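You operate a simulated robot arm through the tools that you are given. There is no shell and no other tool.

The job below is to be done with a simulated robot arm. You get a single attempt, and the scene is never put back.

## Task
Warm station 5 to 195 C and print the heat mat's mug there.
Fine: load it at the green light, green key once, open at the beep, leave it in, switch off. Set down upright: white mug.

It is judged by the outcome, as a careful person would: the job done as asked, and still so three seconds after it is handed in. It fails if anything else is knocked over, pushed out of place, dropped, spilled or broken.

## Robot
A 7-joint arm with a two-finger parallel gripper, fixed in place. Base frame: the origin is on the floor under the middle of its stand, x ahead of it, y to its left, z up. Units: cm, rad, N and s.
It reaches about 147.9 cm from its shoulder. Its first joint turns from -2.897 to 2.897 rad. Payload 4.4 kg.
The tool frame sits at the grasp point between the pads (the TCP): z along the fingers, y along the line on which they close. The tips reach 2.3 cm beyond it. The gripper opens to 9.4 cm. The fingers are 3.8 cm wide and 1 cm thick; the gripper's body (5.4 by 9.6 cm) begins 3.9 cm behind the TCP.
Orientation is told as [roll, pitch, yaw] about the base's x, y, z axes, in that order, counted from this pose: with the fingers straight down and closing along the base's y, the tool's x points along the base's -x, its y along +y and its z along -z.

## Interface
- The arm moves only by the tool send_rows. Its arguments are lists of equal length, an entry for each row: "dp": the shift along the tool's x, y, z in units of 400 mm (1.0 is 400 mm), a list of three; "turn": the turn, a rotation vector about the tool's x, y, z in units of 120 degrees (1.0 is 120 degrees), a list of three; "jaw": the finger opening in cm, from 0 to 9.4. In form: {"dp": [[x, y, z], ...], "turn": [[ax, ay, az], ...], "jaw": [jaw, ...]}. A call has 1 to 20 rows; each row is the pose to reach, as a shift and turn from the pose commanded when the call began, along the tool's axes at that moment. A call with a number of a shift or a turn outside -1 to 1 is refused whole. Each row takes 0.2 s and may step no farther than 5 cm and 0.15 rad from the row before; otherwise, or with a gripper value out of range, the whole call is refused. Where a pose cannot be reached the arm comes as near as it can. A force on the tool above 40 N (or 10 N above the force at the start of the call, whichever is more), or a blocked arm, ends the call early, and 0.2 s more pass. Each finger travels about 7.2 cm/s and halts on what it meets, pressing with about 36 N; the grip force reading is that of the motor and also rises with nothing between the fingers. The clock runs only during rows and for 0.2 s after the last one: add rows that repeat a pose to give the fingers time. The reply holds the time, the measured pose of the TCP, the force on the tool along the base axes, the opening and the grip force, in the units named above and with some noise, with the torque about the TCP (base axes, N m) and any sound that the robot's microphone picked up, and new pictures: "show" is both (left out), scene, wrist or none.
- Cameras (640 x 400 px; columns grow to the right, rows downward): "scene" is fixed at [38.97, 64.92, 182.5]; the picture's right is [-0.86, -0.51, 0.00], its down [-0.47, 0.81, -0.36] and it looks along [0.18, -0.31, -0.93] (base axes); focal length 214 px, centre (320, 200). "wrist" rides on the gripper at [8.6, 1.6, -7.5] in the tool frame; the picture's right is [-0.18, 0.98, 0.00], its down [-0.58, -0.11, -0.81] and it looks along [-0.79, -0.15, 0.59] (tool axes); focal length 243 px, centre (320, 200). There is no depth. A picture from a camera that has moved, and an enlarged one, comes with that camera's place and axes in the base frame and with its lens. The place of the scene camera against the robot may be out by one fixed shift of up to 1.2 cm in any direction.
- enlarge(camera, box): a new picture of the part [left, top, right, bottom] of that camera's present view, enlarged. No time passes.
- finish_job(): hands the job in; it is judged then, once.

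Nothing tells you positions but the pictures and the camera data. Unless the task says otherwise, let go and move clear before handing in.

The tools are called after "Request:" as a command line: name --argument value ..., lists and objects as JSON in quotes. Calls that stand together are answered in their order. send_rows: Moves the arm, as the interface text tells. Its arguments: {"type":"object","properties":{"dp":{"type":"array"},"turn":{"type":"array"},"jaw":{"type":"array"},"show":{"type":"string","enum":["both","scene","wrist","none"]}},"required":["dp","turn","jaw"]} The other tools are called the same way: enlarge (camera, box) takes an enlarged picture of a part of a camera's view; finish_job () hands the job in.

At the start:

```text
t: 0.0
tool_pos: [65.55, 29.76, 149.29]
tool_rot: [0.0, 0.001, 0.0]
wrist_force: [-1.0, -0.6, -0.6]
ft_torque: [0.01, 0.02, -0.01]
width: 9.41
finger_force: 0.0
```

scene: 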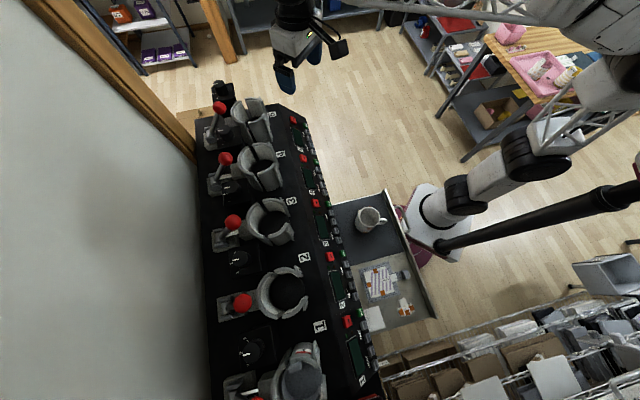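
wrist: 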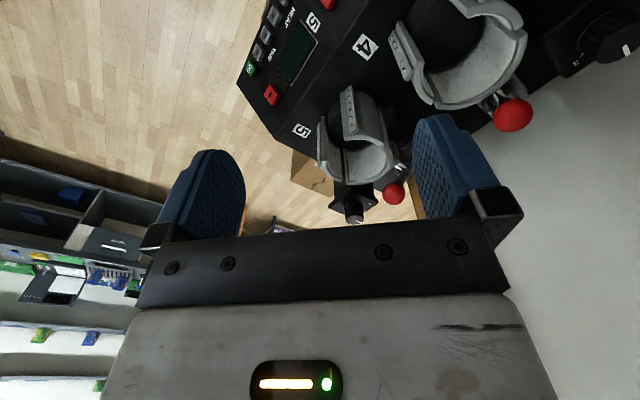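

I see a row of five mug-press stations on a black bench, with a tray/cart that holds a white mug on what may be the heat mat. I'll enlarge the pictures to identify the parts before moving.

Request:
enlarge --camera "scene" --box '[190, 70, 350, 170]'

Request:
enlarge --camera "scene" --box '[190, 160, 350, 260]'

Request:
enlarge --camera "scene" --box '[310, 180, 470, 280]'

Request:
enlarge --camera "scene" --box '[190, 260, 414, 400]'

Request:
enlarge --camera "wrist" --box '[230, 0, 430, 125]'

Request:
enlarge --camera "wrist" --box '[280, 100, 440, 230]'

```text
4.00 times, centred on (270, 120) of scene
camera zoom: at [38.97, 64.92, 182.5], right [-0.86, -0.51, 0.0], down [-0.47, 0.81, -0.36], along [0.18, -0.31, -0.93], focal length 858 px, centre (520, 520)
```

zoom: 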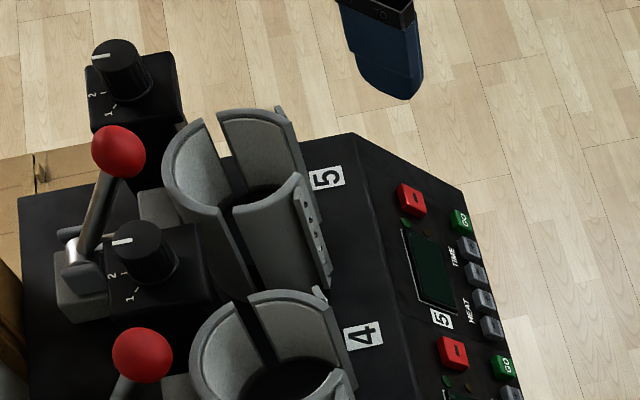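

```text
4.00 times, centred on (270, 210) of scene
camera zoom: at [38.97, 64.92, 182.5], right [-0.86, -0.51, 0.0], down [-0.47, 0.81, -0.36], along [0.18, -0.31, -0.93], focal length 858 px, centre (520, 160)
```

zoom: 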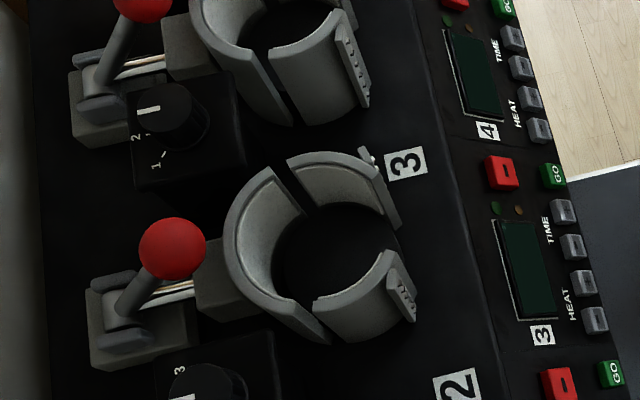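

```text
4.00 times, centred on (390, 230) of scene
camera zoom: at [38.97, 64.92, 182.5], right [-0.86, -0.51, 0.0], down [-0.47, 0.81, -0.36], along [0.18, -0.31, -0.93], focal length 858 px, centre (40, 80)
```

zoom: 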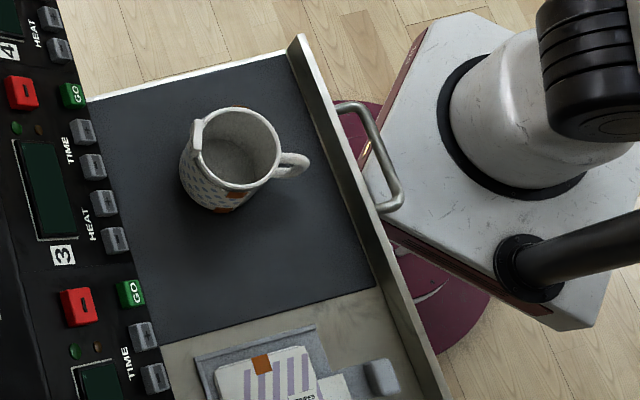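

```text
2.86 times, centred on (302, 330) of scene
camera zoom: at [38.97, 64.92, 182.5], right [-0.86, -0.51, 0.0], down [-0.47, 0.81, -0.36], along [0.18, -0.31, -0.93], focal length 613 px, centre (371, -171)
```

zoom: 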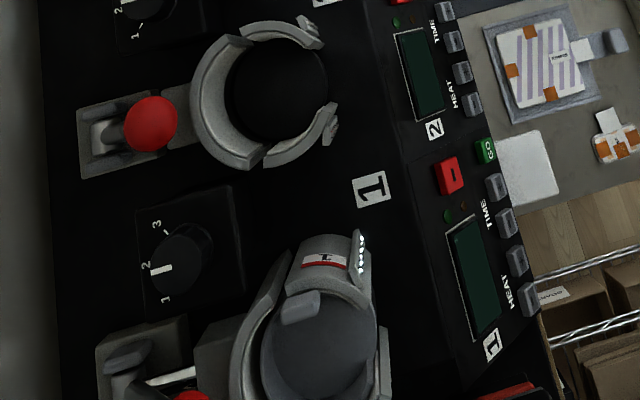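

```text
3.20 times, centred on (330, 62) of wrist
camera zoom: at [56.94, 31.46, 156.76], right [0.18, 0.98, 0.0], down [0.58, -0.11, 0.81], along [0.79, -0.15, -0.59], focal length 776 px, centre (288, 640)
```

zoom: 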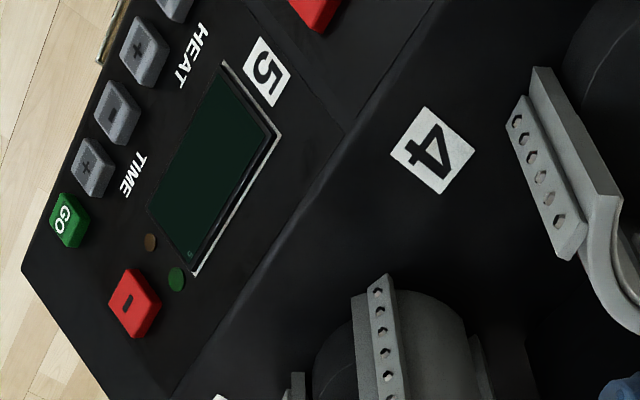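

```text
3.08 times, centred on (360, 165) of wrist
camera zoom: at [56.94, 31.46, 156.76], right [0.18, 0.98, 0.0], down [0.58, -0.11, 0.81], along [0.79, -0.15, -0.59], focal length 746 px, centre (197, 308)
```

zoom: 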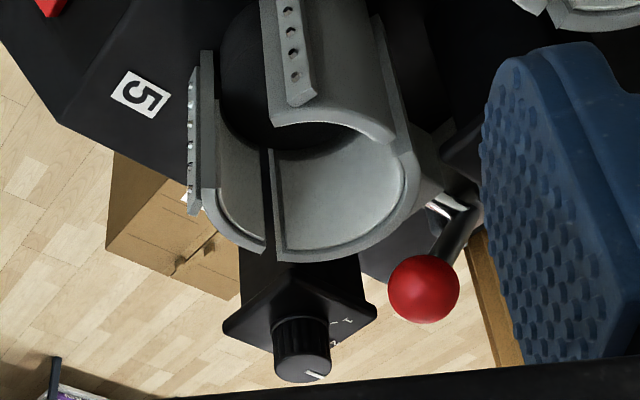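

The five presses run diagonally, with station 5 at the far end near (84, 32, 129) and its control panel near (76, 18, 116). I'll back the gripper off with a 45° yaw so the wrist camera faces that panel squarely.

Request:
send_rows --dp '[[0.009, -0.078, 0.062], [0.018, -0.155, 0.123], [0.027, -0.233, 0.185], [0.036, -0.311, 0.247], [0.046, -0.389, 0.309], [0.055, -0.466, 0.37], [0.064, -0.544, 0.432]]' --turn '[[0, 0, -0.0536], [0, 0, -0.1071], [0, 0, -0.1607], [0, 0, -0.2143], [0, 0, -0.2679], [0, 0, -0.3214], [0, 0, -0.375]]' --jaw '[9.4, 9.4, 9.4, 9.4, 9.4, 9.4, 9.4]'

```text
t: 1.6
tool_pos: [63.03, 7.96, 131.96]
tool_rot: [0.0, -0.001, 0.789]
wrist_force: [-0.1, 0.3, -0.1]
ft_torque: [-0.02, 0.01, 0.02]
width: 9.4
finger_force: 0.1
camera wrist: at [55.7, 3.06, 139.42], right [-0.57, 0.82, 0.0], down [0.49, 0.33, 0.81], along [0.67, 0.46, -0.59], focal length 243 px, centre (320, 200)
```

scene: 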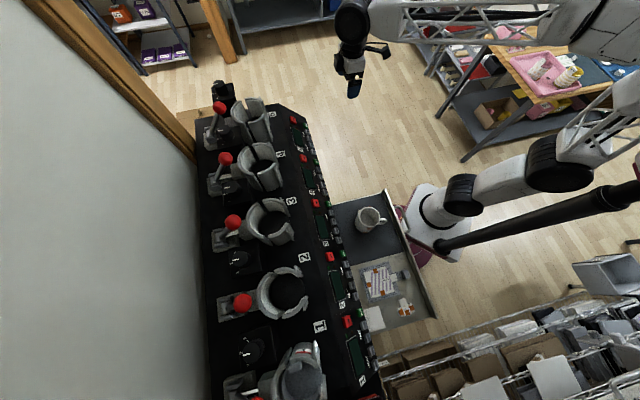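
wrist: 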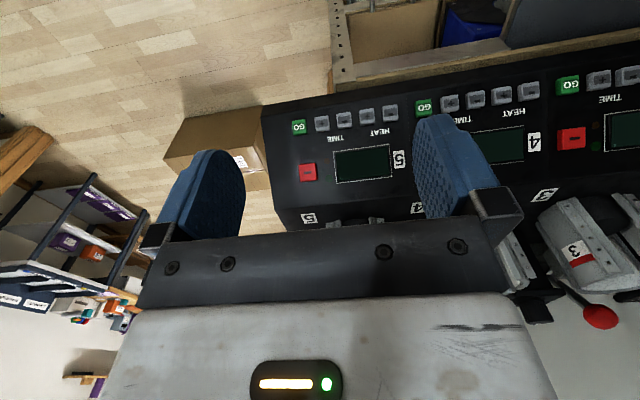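

The panel of station 5 is now in the wrist view (upside down). I'll enlarge it to read the keys and lights.

Request:
enlarge --camera "wrist" --box '[260, 90, 420, 190]'

Request:
enlarge --camera "wrist" --box '[280, 160, 440, 260]'

Request:
enlarge --camera "wrist" --box '[480, 170, 640, 270]'

Request:
enlarge --camera "scene" --box '[210, 70, 330, 145]'

```text
4.00 times, centred on (340, 140) of wrist
camera zoom: at [55.7, 3.06, 139.42], right [-0.57, 0.82, 0.0], down [0.49, 0.33, 0.81], along [0.67, 0.46, -0.59], focal length 970 px, centre (240, 440)
```

zoom: 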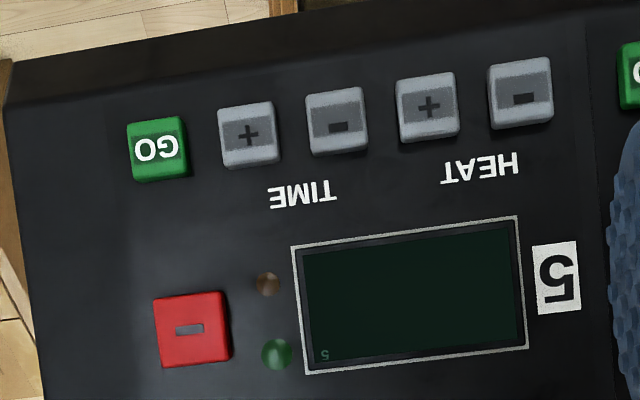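

```text
4.00 times, centred on (360, 210) of wrist
camera zoom: at [55.7, 3.06, 139.42], right [-0.57, 0.82, 0.0], down [0.49, 0.33, 0.81], along [0.67, 0.46, -0.59], focal length 970 px, centre (160, 160)
```

zoom: 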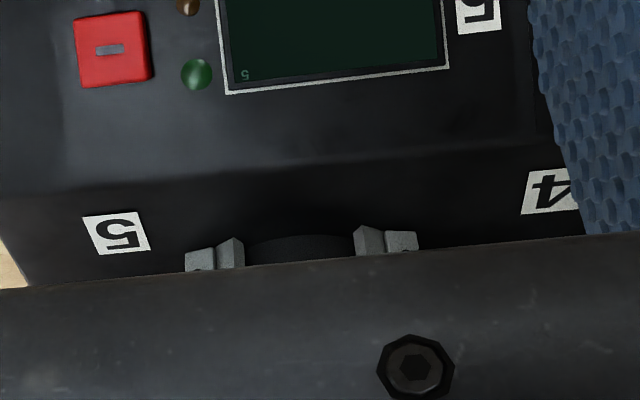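

```text
4.00 times, centred on (560, 220) of wrist
camera zoom: at [55.7, 3.06, 139.42], right [-0.57, 0.82, 0.0], down [0.49, 0.33, 0.81], along [0.67, 0.46, -0.59], focal length 970 px, centre (-640, 120)
```

zoom: 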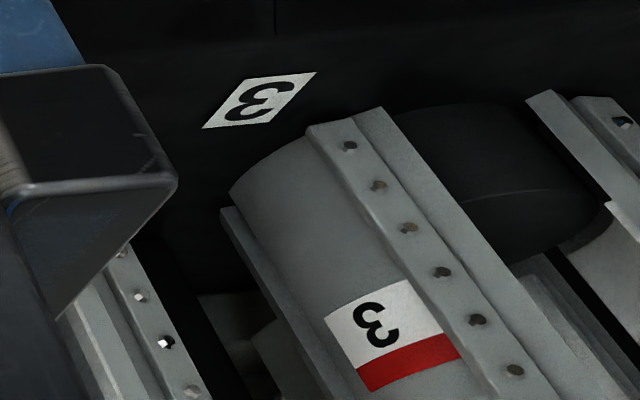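

```text
5.33 times, centred on (270, 108) of scene
camera zoom: at [38.97, 64.92, 182.5], right [-0.86, -0.51, 0.0], down [-0.47, 0.81, -0.36], along [0.18, -0.31, -0.93], focal length 1144 px, centre (587, 693)
```

zoom: 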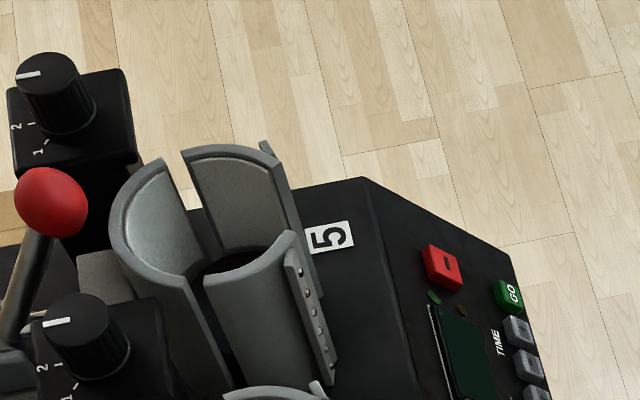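

Station 5's red key is near (80.4, 17.8, 112.9), GO near (77.3, 14.1, 107.9) and HEAT+ near (69.8, 21.5, 107.8), all on a panel sloped about 45°. I'll tilt the closed fingers square to the panel and hover in front of the red power key.

Request:
send_rows --dp '[[-0.0528, -0.0192, 0.0524], [-0.1056, -0.0384, 0.1047], [-0.1584, -0.0576, 0.1571], [-0.2112, -0.0769, 0.2094], [-0.264, -0.0961, 0.2618], [-0.3168, -0.1153, 0.3141], [-0.3696, -0.1345, 0.3665]]' --turn '[[0, -0.0536, 0], [0, -0.1071, 0], [0, -0.1607, 0], [0, -0.2143, 0], [0, -0.2679, 0], [0, -0.3214, 0], [0, -0.375, 0]]' --jaw '[9.4, 8, 6, 4, 2, 0, 0]'

```text
t: 3.2
tool_pos: [77.35, 14.64, 117.46]
tool_rot: [-0.001, -0.787, 0.784]
wrist_force: [0.3, 0.8, -0.1]
ft_torque: [-0.01, 0.03, -0.04]
width: 0.0
finger_force: 36.1
camera wrist: at [68.09, 7.82, 116.54], right [-0.6, 0.79, 0.13], down [-0.04, -0.19, 0.98], along [0.8, 0.59, 0.14], focal length 243 px, centre (320, 200)
```

scene: 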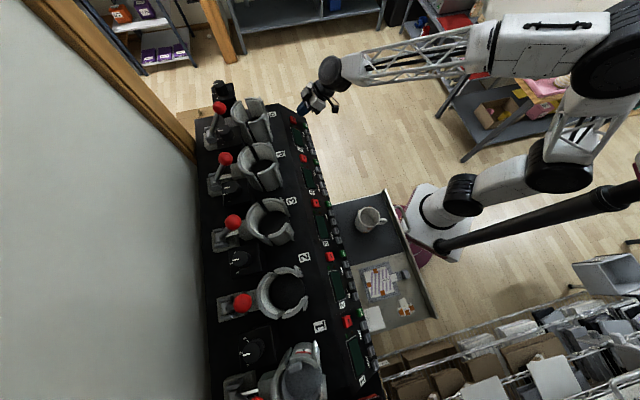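
wrist: 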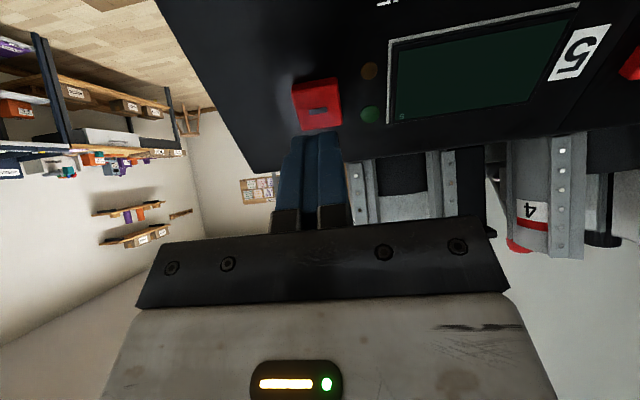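

The fingers are aligned on the red key. I'll advance along the tool axis in small steps to press it.

Request:
send_rows --dp '[[0, 0, 0.045], [0, 0, 0.075], [0, 0, 0.085], [0, 0, 0.09], [0, 0, 0.095]]' --turn '[[0, 0, 0], [0, 0, 0], [0, 0, 0], [0, 0, 0], [0, 0, 0]]' --jaw '[0, 0, 0, 0, 0]' --show "wrist"

```text
t: 4.4
tool_pos: [79.26, 16.5, 114.64]
tool_rot: [0.0, -0.785, 0.786]
wrist_force: [-2.1, -0.5, 2.0]
ft_torque: [0.1, -0.03, 0.02]
width: 0.0
finger_force: 35.7
heard: click
camera wrist: at [69.99, 9.73, 113.83], right [-0.6, 0.79, 0.13], down [-0.04, -0.19, 0.98], along [0.8, 0.59, 0.14], focal length 243 px, centre (320, 200)
```

wrist: 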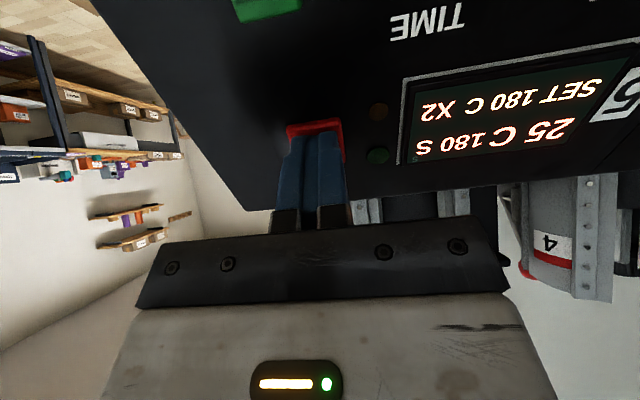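

The station clicked on; the display reads "25 C 180 S / SET 180 C X2". I'll retract and enlarge it to read the display exactly.

Request:
send_rows --dp '[[0, 0, -0.03], [0, 0, -0.08], [0, 0, -0.1]]' --turn '[[0, 0, 0], [0, 0, 0], [0, 0, 0]]' --jaw '[0, 0, 0]' --show "wrist"

Request:
enlarge --camera "wrist" --box '[340, 0, 640, 188]'

Request:
enlarge --camera "scene" --box '[270, 105, 334, 145]'

```text
t: 5.2
tool_pos: [77.18, 14.65, 117.49]
tool_rot: [-0.001, -0.784, 0.783]
wrist_force: [-1.0, -0.9, -0.3]
ft_torque: [0.0, 0.0, 0.01]
width: 0.02
finger_force: 36.2
camera wrist: at [68.0, 7.73, 116.7], right [-0.6, 0.79, 0.13], down [-0.04, -0.19, 0.98], along [0.8, 0.59, 0.14], focal length 243 px, centre (320, 200)
```

wrist: 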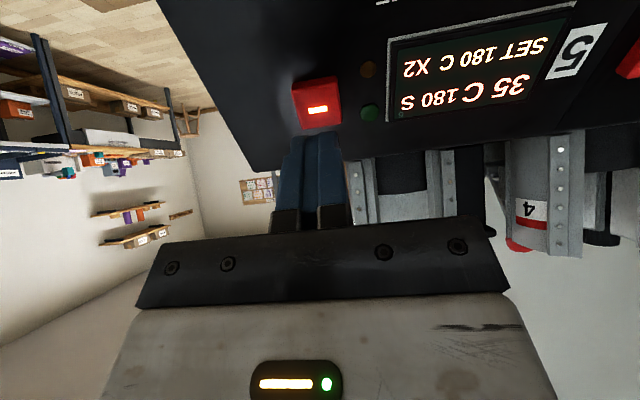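

```text
2.13 times, centred on (490, 94) of wrist
camera zoom: at [68.0, 7.73, 116.7], right [-0.6, 0.79, 0.13], down [-0.04, -0.19, 0.98], along [0.8, 0.59, 0.14], focal length 516 px, centre (-42, 426)
```

zoom: 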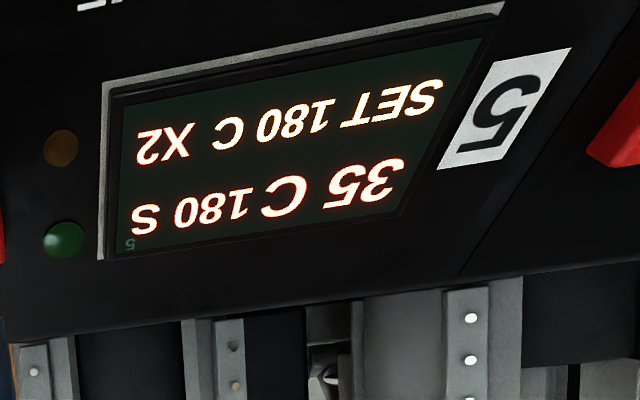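

```text
10.00 times, centred on (302, 125) of scene
camera zoom: at [38.97, 64.92, 182.5], right [-0.86, -0.51, 0.0], down [-0.47, 0.81, -0.36], along [0.18, -0.31, -0.93], focal length 2145 px, centre (500, 950)
```

zoom: 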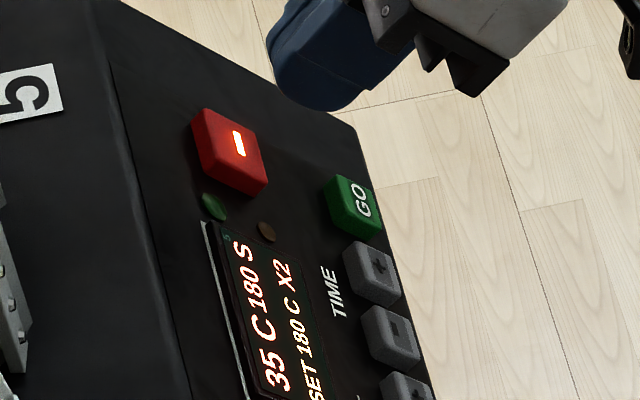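

Power is on and it is heating; the set point is 180 C. Next I'll hover over the HEAT + key.

Request:
send_rows --dp '[[0.044, 0.063, 0], [0.088, 0.126, 0], [0.132, 0.189, 0], [0.176, 0.2525, 0], [0.176, 0.2525, 0]]' --turn '[[0, 0, 0], [0, 0, 0], [0, 0, 0], [0, 0, 0], [0, 0, 0]]' --jaw '[0, 0, 0, 0, 0]' --show "wrist"

```text
t: 6.4
tool_pos: [66.64, 18.19, 112.51]
tool_rot: [-0.001, -0.785, 0.786]
wrist_force: [0.1, 0.1, 0.9]
ft_torque: [0.01, -0.01, 0.0]
width: 0.0
finger_force: 36.2
camera wrist: at [57.3, 11.35, 111.6], right [-0.6, 0.79, 0.13], down [-0.04, -0.19, 0.98], along [0.8, 0.59, 0.14], focal length 243 px, centre (320, 200)
```

wrist: 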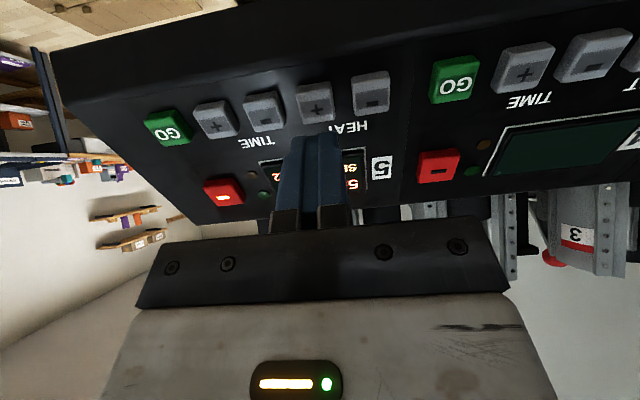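

HEAT + is lined up under the fingers. I'll press it once and back off to see how the set point changes.

Request:
send_rows --dp '[[0, -0.006, 0.05], [0, -0.006, 0.085], [0, -0.006, 0.095], [0, -0.006, 0.1], [0, -0.006, 0.08], [0, -0.006, 0.05]]' --turn '[[0, 0, 0], [0, 0, 0], [0, 0, 0], [0, 0, 0], [0, 0, 0], [0, 0, 0]]' --jaw '[0, 0, 0, 0, 0, 0]' --show "wrist"

Request:
enlarge --camera "scene" --box '[270, 115, 334, 155]'

```text
t: 7.8
tool_pos: [67.73, 18.93, 111.09]
tool_rot: [0.0, -0.785, 0.786]
wrist_force: [-0.5, 0.1, -0.3]
ft_torque: [0.0, 0.0, -0.02]
width: 0.03
finger_force: 36.6
camera wrist: at [58.49, 12.13, 110.21], right [-0.6, 0.79, 0.13], down [-0.04, -0.19, 0.98], along [0.8, 0.59, 0.14], focal length 243 px, centre (320, 200)
```

wrist: 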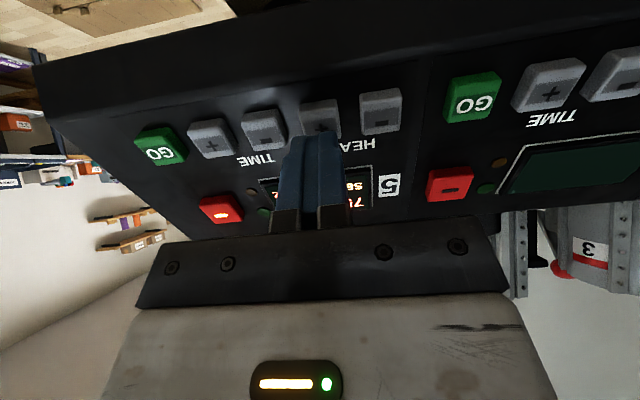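

```text
10.00 times, centred on (302, 135) of scene
camera zoom: at [38.97, 64.92, 182.5], right [-0.86, -0.51, 0.0], down [-0.47, 0.81, -0.36], along [0.18, -0.31, -0.93], focal length 2145 px, centre (500, 850)
```

zoom: 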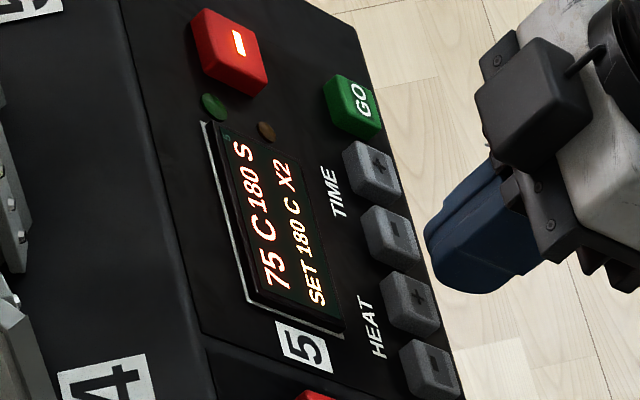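

No click yet, and the set point is still 180. I'll press a few millimetres deeper.

Request:
send_rows --dp '[[0, 0, 0.04], [0, 0, 0.055], [0, 0, 0.06], [0, 0, 0.04], [0, 0, 0.01]]' --turn '[[0, 0, 0], [0, 0, 0], [0, 0, 0], [0, 0, 0], [0, 0, 0]]' --jaw '[0, 0, 0, 0, 0]' --show "none"

Request:
enlarge --camera "scene" --box '[270, 115, 334, 155]'

```text
t: 9.0
tool_pos: [67.85, 19.25, 110.75]
tool_rot: [0.001, -0.784, 0.787]
wrist_force: [-0.3, -0.5, 0.6]
ft_torque: [0.01, -0.01, 0.02]
width: 0.0
finger_force: 35.8
heard: click
```

```text
10.00 times, centred on (302, 135) of scene
camera zoom: at [38.97, 64.92, 182.5], right [-0.86, -0.51, 0.0], down [-0.47, 0.81, -0.36], along [0.18, -0.31, -0.93], focal length 2145 px, centre (500, 850)
```

zoom: 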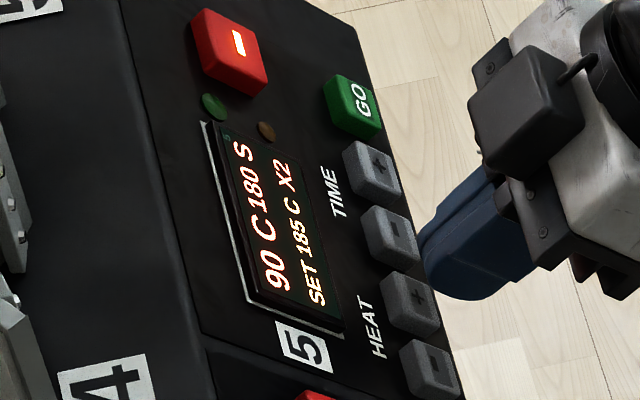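

One press adds 5 C (now SET 185). Two more presses will make 195.

Request:
send_rows --dp '[[0, 0, 0.03], [0, 0, 0.045], [0, 0, 0.05], [0, 0, 0.03], [0, 0, 0.01], [0, 0, 0.03], [0, 0, 0.045], [0, 0, 0.05], [0, 0, 0.03], [0, 0, 0]]' --turn '[[0, 0, 0], [0, 0, 0], [0, 0, 0], [0, 0, 0], [0, 0, 0], [0, 0, 0], [0, 0, 0], [0, 0, 0], [0, 0, 0], [0, 0, 0]]' --jaw '[0, 0, 0, 0, 0, 0, 0, 0, 0, 0]' --show "none"

Request:
enlarge --camera "scene" --box '[270, 115, 334, 155]'

```text
t: 11.2
tool_pos: [67.83, 19.43, 110.85]
tool_rot: [0.0, -0.787, 0.786]
wrist_force: [-0.5, -0.1, 0.1]
ft_torque: [0.03, 0.02, 0.01]
width: 0.0
finger_force: 36.4
heard: click, click
```

```text
10.00 times, centred on (302, 135) of scene
camera zoom: at [38.97, 64.92, 182.5], right [-0.86, -0.51, 0.0], down [-0.47, 0.81, -0.36], along [0.18, -0.31, -0.93], focal length 2145 px, centre (500, 850)
```

zoom: 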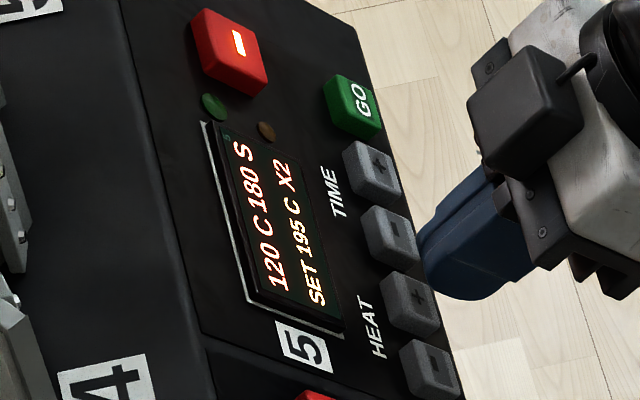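

SET 195 is in and the station is at 120 C, climbing. While it warms, I'll back off and raise the arm to look into press 5.

Request:
send_rows --dp '[[0, 0, -0.1], [-0.0855, -0.001, -0.142], [-0.171, -0.001, -0.184], [-0.2565, -0.002, -0.226], [-0.342, -0.002, -0.268], [-0.4275, -0.003, -0.31], [-0.513, -0.003, -0.352], [-0.5985, -0.004, -0.394], [-0.684, -0.0045, -0.436]]' --turn '[[0, 0, 0], [0, 0.047, 0], [0, 0.094, 0], [0, 0.141, 0], [0, 0.1875, 0], [0, 0.234, 0], [0, 0.281, 0], [0, 0.328, 0], [0, 0.375, 0]]' --jaw '[0, 0, 2, 4, 6, 8, 9.4, 9.4, 9.4]'

Request:
enlarge --camera "wrist" --box '[220, 60, 440, 235]'

```text
t: 13.2
tool_pos: [72.82, 23.81, 142.41]
tool_rot: [-0.001, 0.002, 0.787]
wrist_force: [0.3, -0.8, 0.5]
ft_torque: [0.0, 0.02, 0.0]
width: 9.4
finger_force: 0.1
camera wrist: at [65.59, 19.04, 149.92], right [-0.56, 0.83, 0.0], down [0.49, 0.34, 0.81], along [0.67, 0.45, -0.59], focal length 243 px, centre (320, 200)
```

scene: 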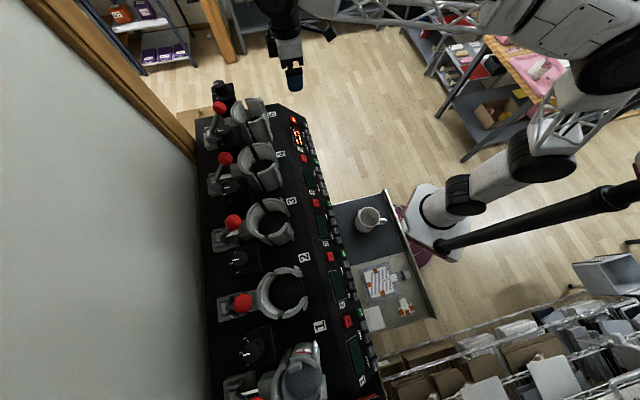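
wrist: 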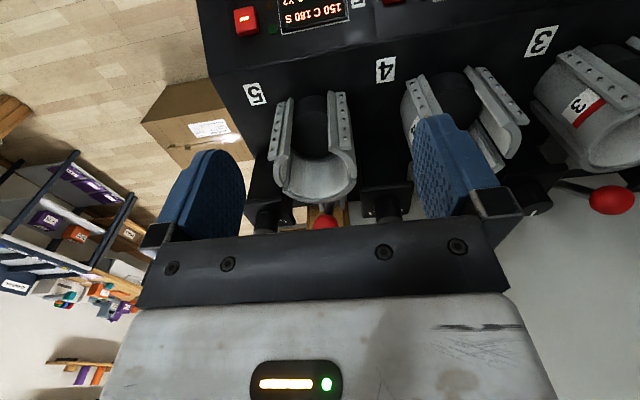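

```text
2.29 times, centred on (330, 148) of wrist
camera zoom: at [65.59, 19.04, 149.92], right [-0.56, 0.83, 0.0], down [0.49, 0.34, 0.81], along [0.67, 0.45, -0.59], focal length 555 px, centre (297, 320)
```

zoom: 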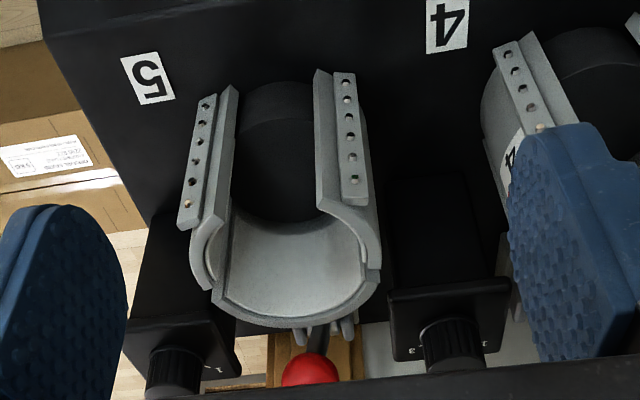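

The press is open, its front gap (about 5.6 cm) facing the operator side, centred near a=-37.9 along the row; it's at 150 C. Now I'll swing over to look at the mug on the dark mat.

Request:
send_rows --dp '[[0.067, 0.046, 0.019], [0.134, 0.092, 0.038], [0.202, 0.138, 0.056], [0.269, 0.184, 0.075], [0.336, 0.23, 0.094], [0.404, 0.276, 0.113], [0.471, 0.322, 0.131], [0.538, 0.368, 0.15], [0.605, 0.414, 0.169], [0.672, 0.46, 0.188]]' --turn '[[0, 0, -0.0625], [0, 0, -0.125], [0, 0, -0.1875], [0, 0, -0.25], [0, 0, -0.3125], [0, 0, -0.375], [0, 0, -0.4375], [0, 0, -0.5], [0, 0, -0.5625], [0, 0, -0.625]]' --jaw '[9.4, 9.4, 9.4, 9.4, 9.4, 9.4, 9.4, 9.4, 9.4, 9.4]'

```text
t: 15.4
tool_pos: [40.85, 17.98, 134.85]
tool_rot: [0.001, -0.002, 2.097]
wrist_force: [1.0, 0.1, 0.4]
ft_torque: [0.01, 0.0, -0.02]
width: 9.39
finger_force: 0.1
camera wrist: at [43.88, 9.78, 142.32], right [-0.94, -0.33, 0.0], down [-0.2, 0.56, 0.81], along [-0.27, 0.76, -0.59], focal length 243 px, centre (320, 200)
```

scene: 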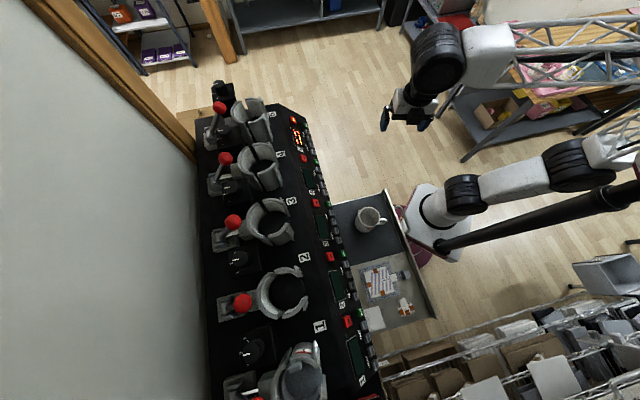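
wrist: 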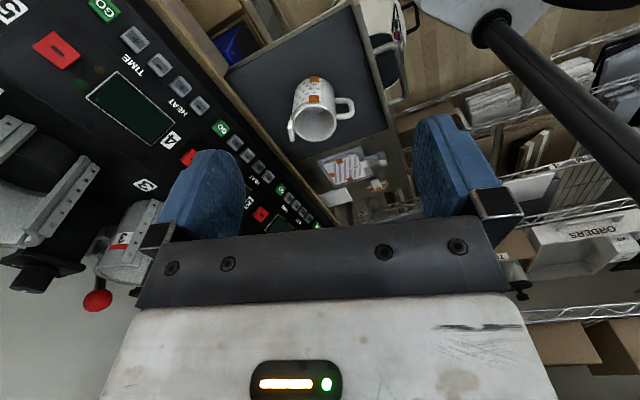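

Request:
enlarge --camera "wrist" --box '[230, 30, 410, 143]'

Request:
enlarge --camera "scene" --box '[325, 180, 421, 240]'

Request:
enlarge --camera "scene" --box '[270, 105, 334, 145]'

```text
3.54 times, centred on (320, 86) of wrist
camera zoom: at [43.88, 9.78, 142.32], right [-0.94, -0.33, 0.0], down [-0.2, 0.56, 0.81], along [-0.27, 0.76, -0.59], focal length 859 px, centre (320, 602)
```

zoom: 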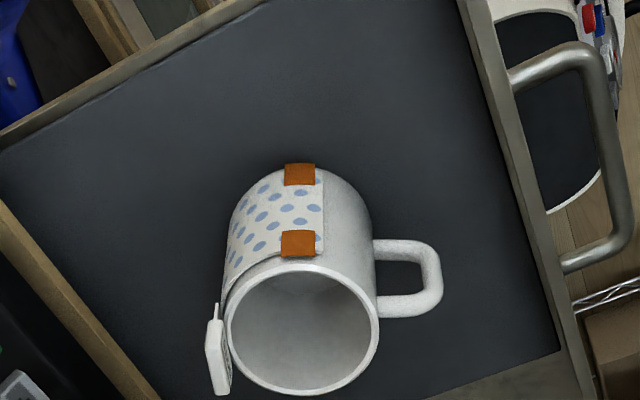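

```text
6.67 times, centred on (373, 210) of scene
camera zoom: at [38.97, 64.92, 182.5], right [-0.86, -0.51, 0.0], down [-0.47, 0.81, -0.36], along [0.18, -0.31, -0.93], focal length 1430 px, centre (-33, 133)
```

zoom: 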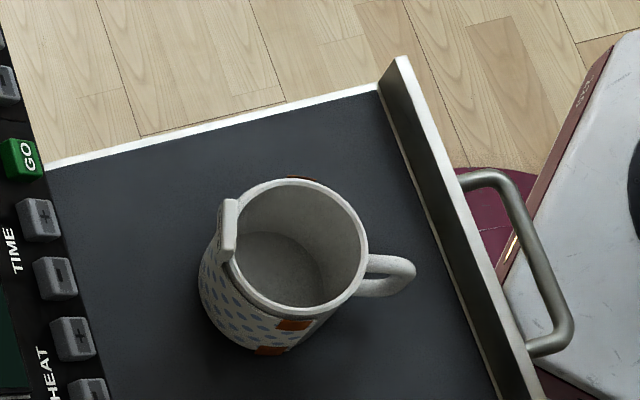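

```text
10.00 times, centred on (302, 125) of scene
camera zoom: at [38.97, 64.92, 182.5], right [-0.86, -0.51, 0.0], down [-0.47, 0.81, -0.36], along [0.18, -0.31, -0.93], focal length 2145 px, centre (500, 950)
```

zoom: 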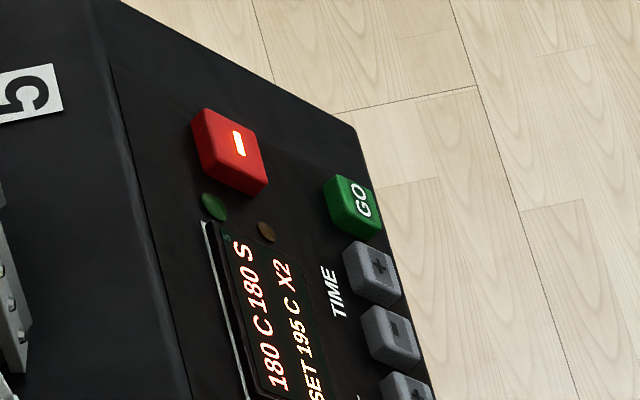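

Request:
enlarge --camera "wrist" --box '[276, 80, 340, 145]'

Request:
enlarge --camera "scene" --box '[350, 200, 390, 240]'

```text
6.15 times, centred on (308, 112) of wrist
camera zoom: at [43.88, 9.78, 142.32], right [-0.94, -0.33, 0.0], down [-0.2, 0.56, 0.81], along [-0.27, 0.76, -0.59], focal length 1493 px, centre (394, 738)
```

zoom: 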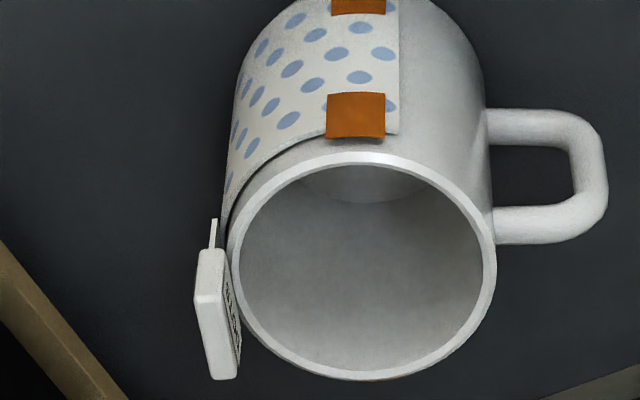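

```text
10.00 times, centred on (370, 220) of scene
camera zoom: at [38.97, 64.92, 182.5], right [-0.86, -0.51, 0.0], down [-0.47, 0.81, -0.36], along [0.18, -0.31, -0.93], focal length 2145 px, centre (-180, 0)
```

zoom: 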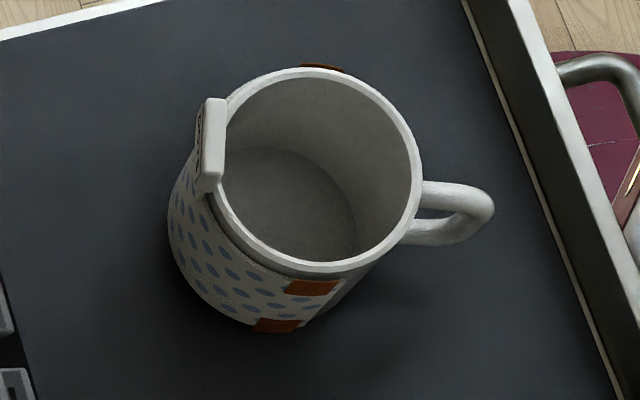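

The white mug has rim centre about (35.3, 35.7, 105) on the mat (z≈96), its handle pointing roughly toward the robot, and a small white tag near its rim. I'll move above the handle for a closer look, and zoom in on stations 1–2 to learn how the lever works.

Request:
send_rows --dp '[[-0.0394, 0.006, 0.02], [-0.0789, 0.012, 0.04], [-0.1183, 0.018, 0.06], [-0.1578, 0.024, 0.08], [-0.1972, 0.03, 0.1], [-0.2367, 0.036, 0.12], [-0.2761, 0.042, 0.14], [-0.3155, 0.048, 0.16], [-0.355, 0.054, 0.18], [-0.3944, 0.06, 0.2], [-0.4339, 0.066, 0.22], [-0.4733, 0.072, 0.24]]' --turn '[[0, 0, 0.066], [0, 0, 0.132], [0, 0, 0.198], [0, 0, 0.264], [0, 0, 0.33], [0, 0, 0.396], [0, 0, 0.462], [0, 0, 0.528], [0, 0, 0.594], [0, 0, 0.66], [0, 0, 0.726], [0, 0, 0.7917]]' --jaw '[9.4, 9.4, 9.4, 9.4, 9.4, 9.4, 9.4, 9.4, 9.4, 9.4, 9.4, 9.4]'

Request:
enlarge --camera "scene" --box '[200, 320, 328, 400]'

Request:
enlarge --camera "scene" --box '[200, 255, 328, 335]'

Request:
enlarge --camera "wrist" --box '[220, 0, 440, 220]'

```text
t: 18.0
tool_pos: [28.97, 32.98, 125.44]
tool_rot: [0.0, 0.0, 0.435]
wrist_force: [0.0, 0.2, 0.0]
ft_torque: [0.01, 0.01, -0.02]
width: 9.41
finger_force: 0.0
camera wrist: at [20.47, 30.96, 132.81], right [-0.25, 0.97, 0.0], down [0.57, 0.15, 0.81], along [0.78, 0.2, -0.59], focal length 243 px, centre (320, 200)
```

scene: 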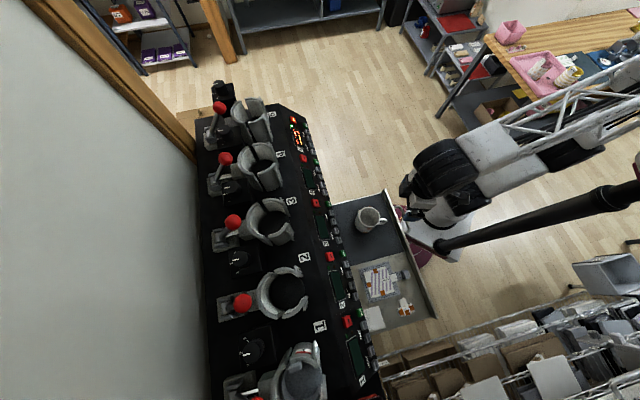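
wrist: 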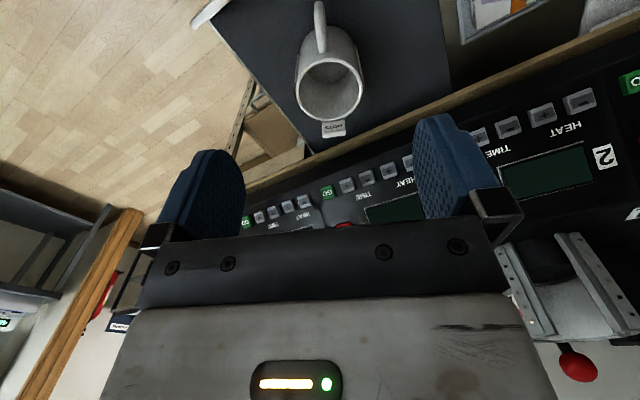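

```text
5.00 times, centred on (264, 360) of scene
camera zoom: at [38.97, 64.92, 182.5], right [-0.86, -0.51, 0.0], down [-0.47, 0.81, -0.36], along [0.18, -0.31, -0.93], focal length 1072 px, centre (600, -600)
```

zoom: 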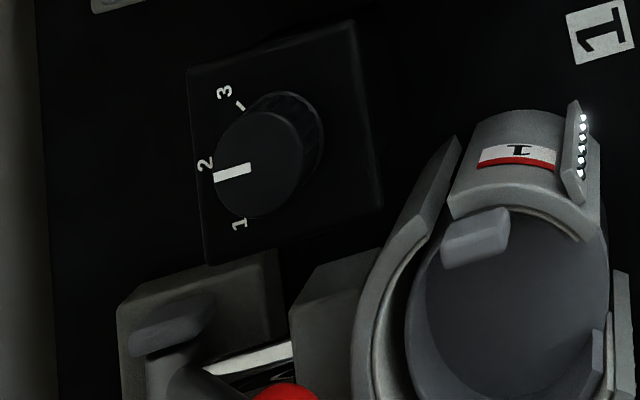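

```text
5.00 times, centred on (264, 295) of scene
camera zoom: at [38.97, 64.92, 182.5], right [-0.86, -0.51, 0.0], down [-0.47, 0.81, -0.36], along [0.18, -0.31, -0.93], focal length 1072 px, centre (600, -275)
```

zoom: 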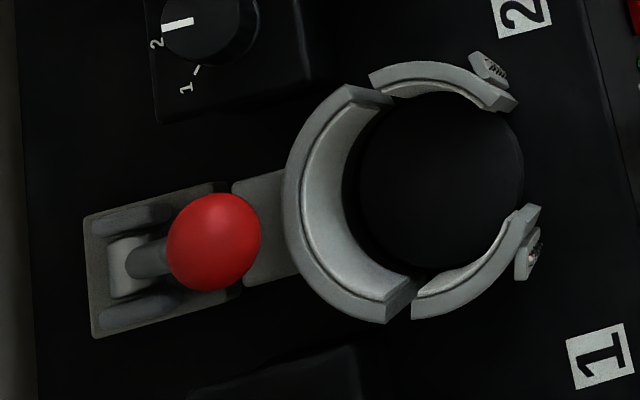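

```text
1.82 times, centred on (330, 110) of wrist
camera zoom: at [20.47, 30.96, 132.81], right [-0.25, 0.97, 0.0], down [0.57, 0.15, 0.81], along [0.78, 0.2, -0.59], focal length 441 px, centre (302, 364)
```

zoom: 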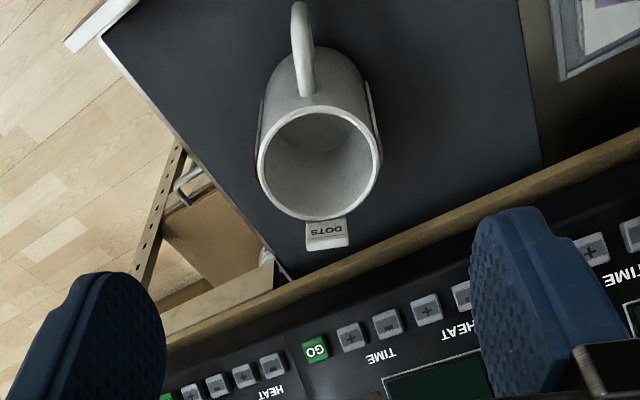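

The press knobs all read 2, matching "X2", so they stay. The "DOTS" tag stands up above the rim opposite the handle. I'll grip the mug by its handle (pointing about 204.5°), first descending part-way over it with the fingers partly open.

Request:
send_rows --dp '[[-0.0048, 0.0005, 0.096], [-0.0095, 0.001, 0.192], [-0.0143, 0.0015, 0.289], [-0.0191, 0.0019, 0.385], [-0.0191, 0.0019, 0.385]]' --turn '[[0, 0, 0.001], [0, 0, 0.002], [0, 0, 0.003], [0, 0, 0.0042], [0, 0, 0.0042]]' --jaw '[8, 7, 6, 5.5, 5.5]'

Request:
enlarge --camera "wrist" --box '[220, 0, 440, 220]'

Request:
enlarge --camera "scene" --box '[335, 170, 431, 230]'

Request:
enlarge --camera "scene" --box '[270, 105, 334, 145]'

```text
t: 19.2
tool_pos: [29.74, 33.45, 109.93]
tool_rot: [0.0, 0.001, 0.427]
wrist_force: [0.9, -0.1, -0.7]
ft_torque: [-0.01, -0.03, -0.01]
width: 5.49
finger_force: 0.1
camera wrist: at [21.22, 31.35, 117.37], right [-0.24, 0.97, 0.0], down [0.57, 0.14, 0.81], along [0.78, 0.19, -0.59], focal length 243 px, centre (320, 200)
```

scene: 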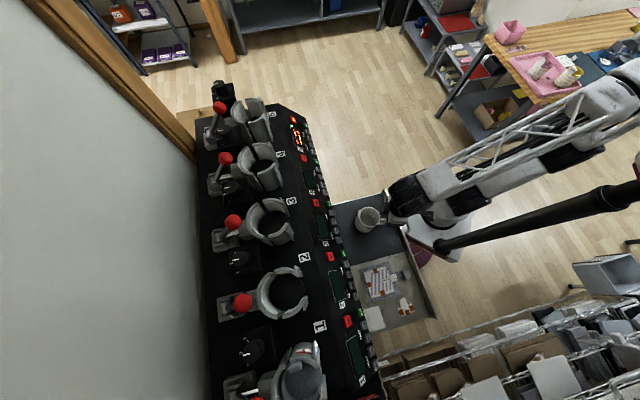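
wrist: 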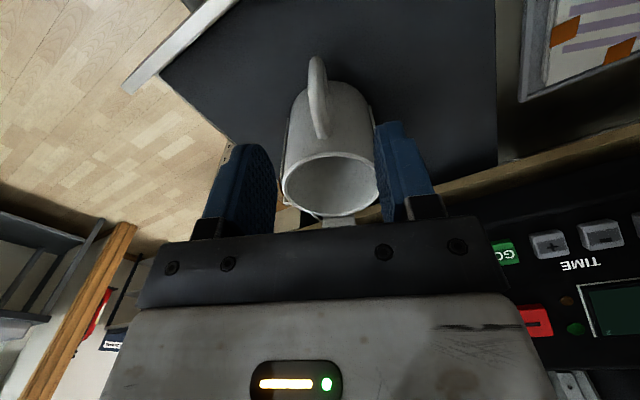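

```text
1.82 times, centred on (330, 110) of wrist
camera zoom: at [21.22, 31.35, 117.37], right [-0.24, 0.97, 0.0], down [0.57, 0.14, 0.81], along [0.78, 0.19, -0.59], focal length 441 px, centre (302, 364)
```

zoom: 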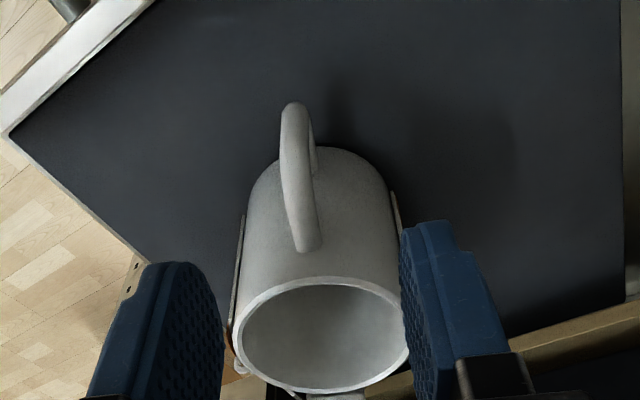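

```text
6.67 times, centred on (383, 200) of scene
camera zoom: at [38.97, 64.92, 182.5], right [-0.86, -0.51, 0.0], down [-0.47, 0.81, -0.36], along [0.18, -0.31, -0.93], focal length 1430 px, centre (-100, 200)
```

zoom: 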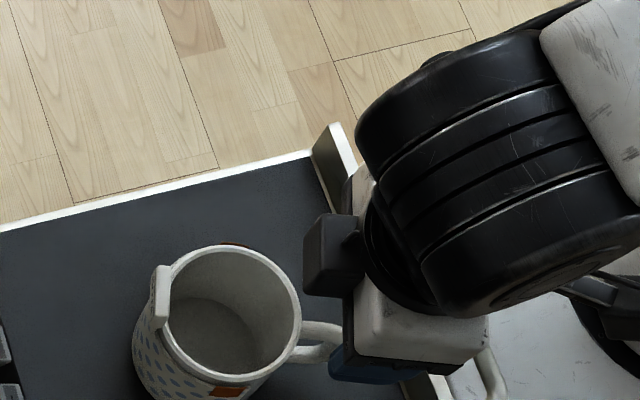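

```text
10.00 times, centred on (302, 125) of scene
camera zoom: at [38.97, 64.92, 182.5], right [-0.86, -0.51, 0.0], down [-0.47, 0.81, -0.36], along [0.18, -0.31, -0.93], focal length 2145 px, centre (500, 950)
```

zoom: 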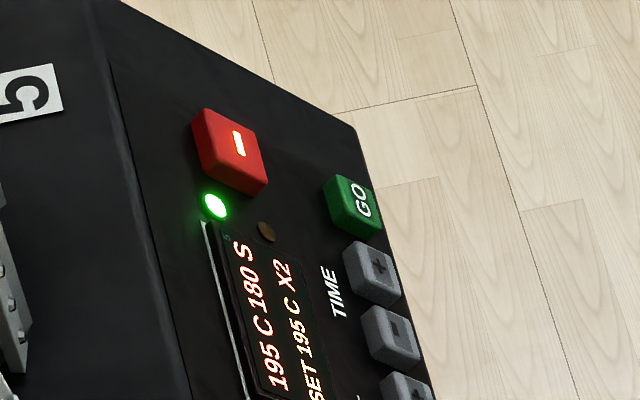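

The green light is on at 195 C, so the mug can be loaded. The handle sits between the fingers with only ~0.15 cm offset; I'll correct that and descend around it.

Request:
send_rows --dp '[[0, -0.004, 0.08], [0, -0.004, 0.15], [0, -0.004, 0.2], [0, -0.004, 0.2145], [0, -0.004, 0.2145]]' --turn '[[0, 0, 0], [0, 0, 0], [0, 0, 0], [0, 0, 0], [0, 0, 0]]' --jaw '[5, 4.5, 4, 4, 4]'

Request:
enlarge --camera "wrist" --box '[200, 60, 440, 230]'

```text
t: 20.4
tool_pos: [29.92, 33.22, 101.29]
tool_rot: [0.001, 0.001, 0.427]
wrist_force: [-2.3, -1.2, 5.7]
ft_torque: [0.11, -0.22, -0.02]
width: 4.02
finger_force: 0.0
camera wrist: at [21.25, 31.2, 108.83], right [-0.24, 0.97, 0.0], down [0.57, 0.14, 0.81], along [0.78, 0.19, -0.59], focal length 243 px, centre (320, 200)
```

scene: 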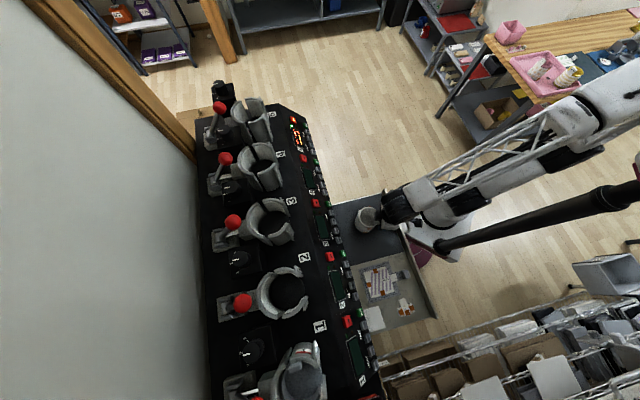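
wrist: 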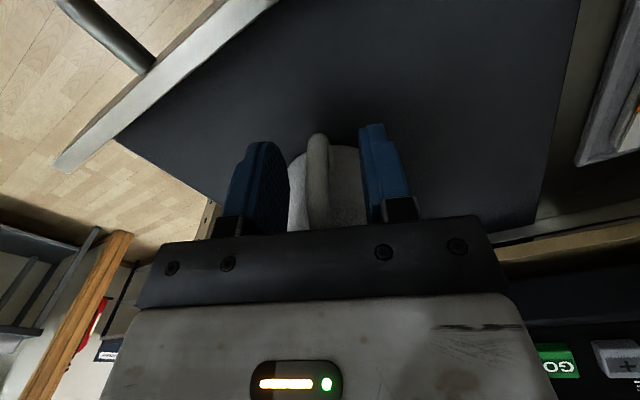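

```text
2.35 times, centred on (320, 145) of wrist
camera zoom: at [21.25, 31.2, 108.83], right [-0.24, 0.97, 0.0], down [0.57, 0.14, 0.81], along [0.78, 0.19, -0.59], focal length 571 px, centre (320, 329)
```

zoom: 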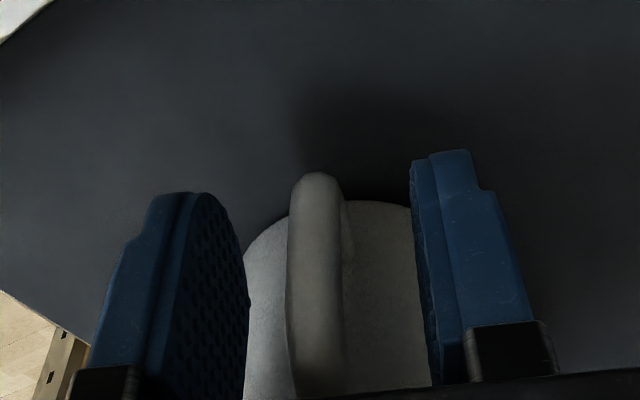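

The tool feels about 6 N upward, so the gripper body is just touching the rim. I'll raise 0.6 cm and then close on the handle.

Request:
send_rows --dp '[[0, 0, -0.008], [0, -0.003, -0.015], [0, -0.003, -0.015]]' --turn '[[0, 0, 0], [0, 0, 0], [0, 0, 0]]' --jaw '[4, 4, 4]' --show "wrist"

Request:
enlarge --camera "scene" --box '[335, 185, 415, 235]'

```text
t: 21.2
tool_pos: [29.85, 33.12, 101.98]
tool_rot: [-0.001, 0.0, 0.428]
wrist_force: [0.0, 0.0, -0.3]
ft_torque: [-0.02, 0.02, 0.01]
width: 4.0
finger_force: 0.1
camera wrist: at [21.27, 31.1, 109.44], right [-0.24, 0.97, 0.0], down [0.57, 0.14, 0.81], along [0.78, 0.19, -0.59], focal length 243 px, centre (320, 200)
```

wrist: 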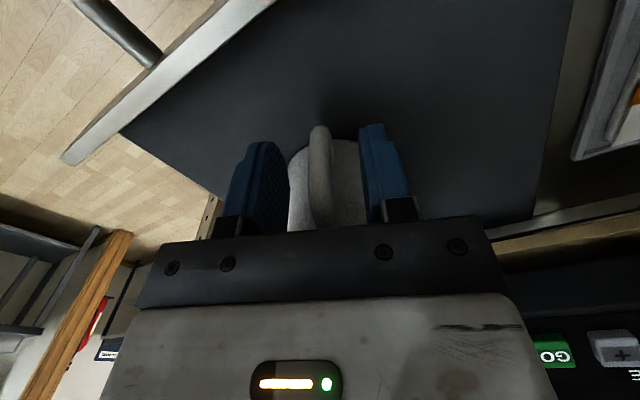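

```text
8.00 times, centred on (375, 210) of scene
camera zoom: at [38.97, 64.92, 182.5], right [-0.86, -0.51, 0.0], down [-0.47, 0.81, -0.36], along [0.18, -0.31, -0.93], focal length 1716 px, centre (-120, 120)
```

zoom: 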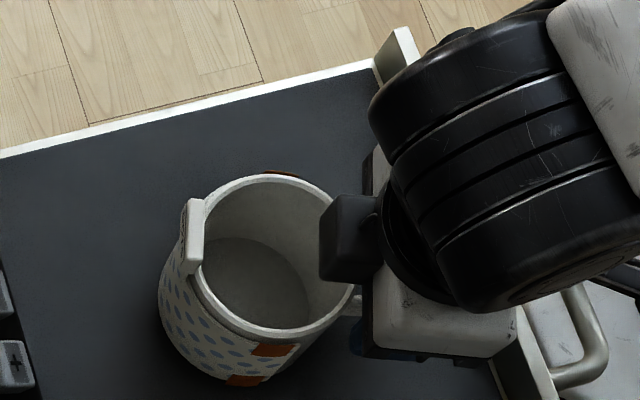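

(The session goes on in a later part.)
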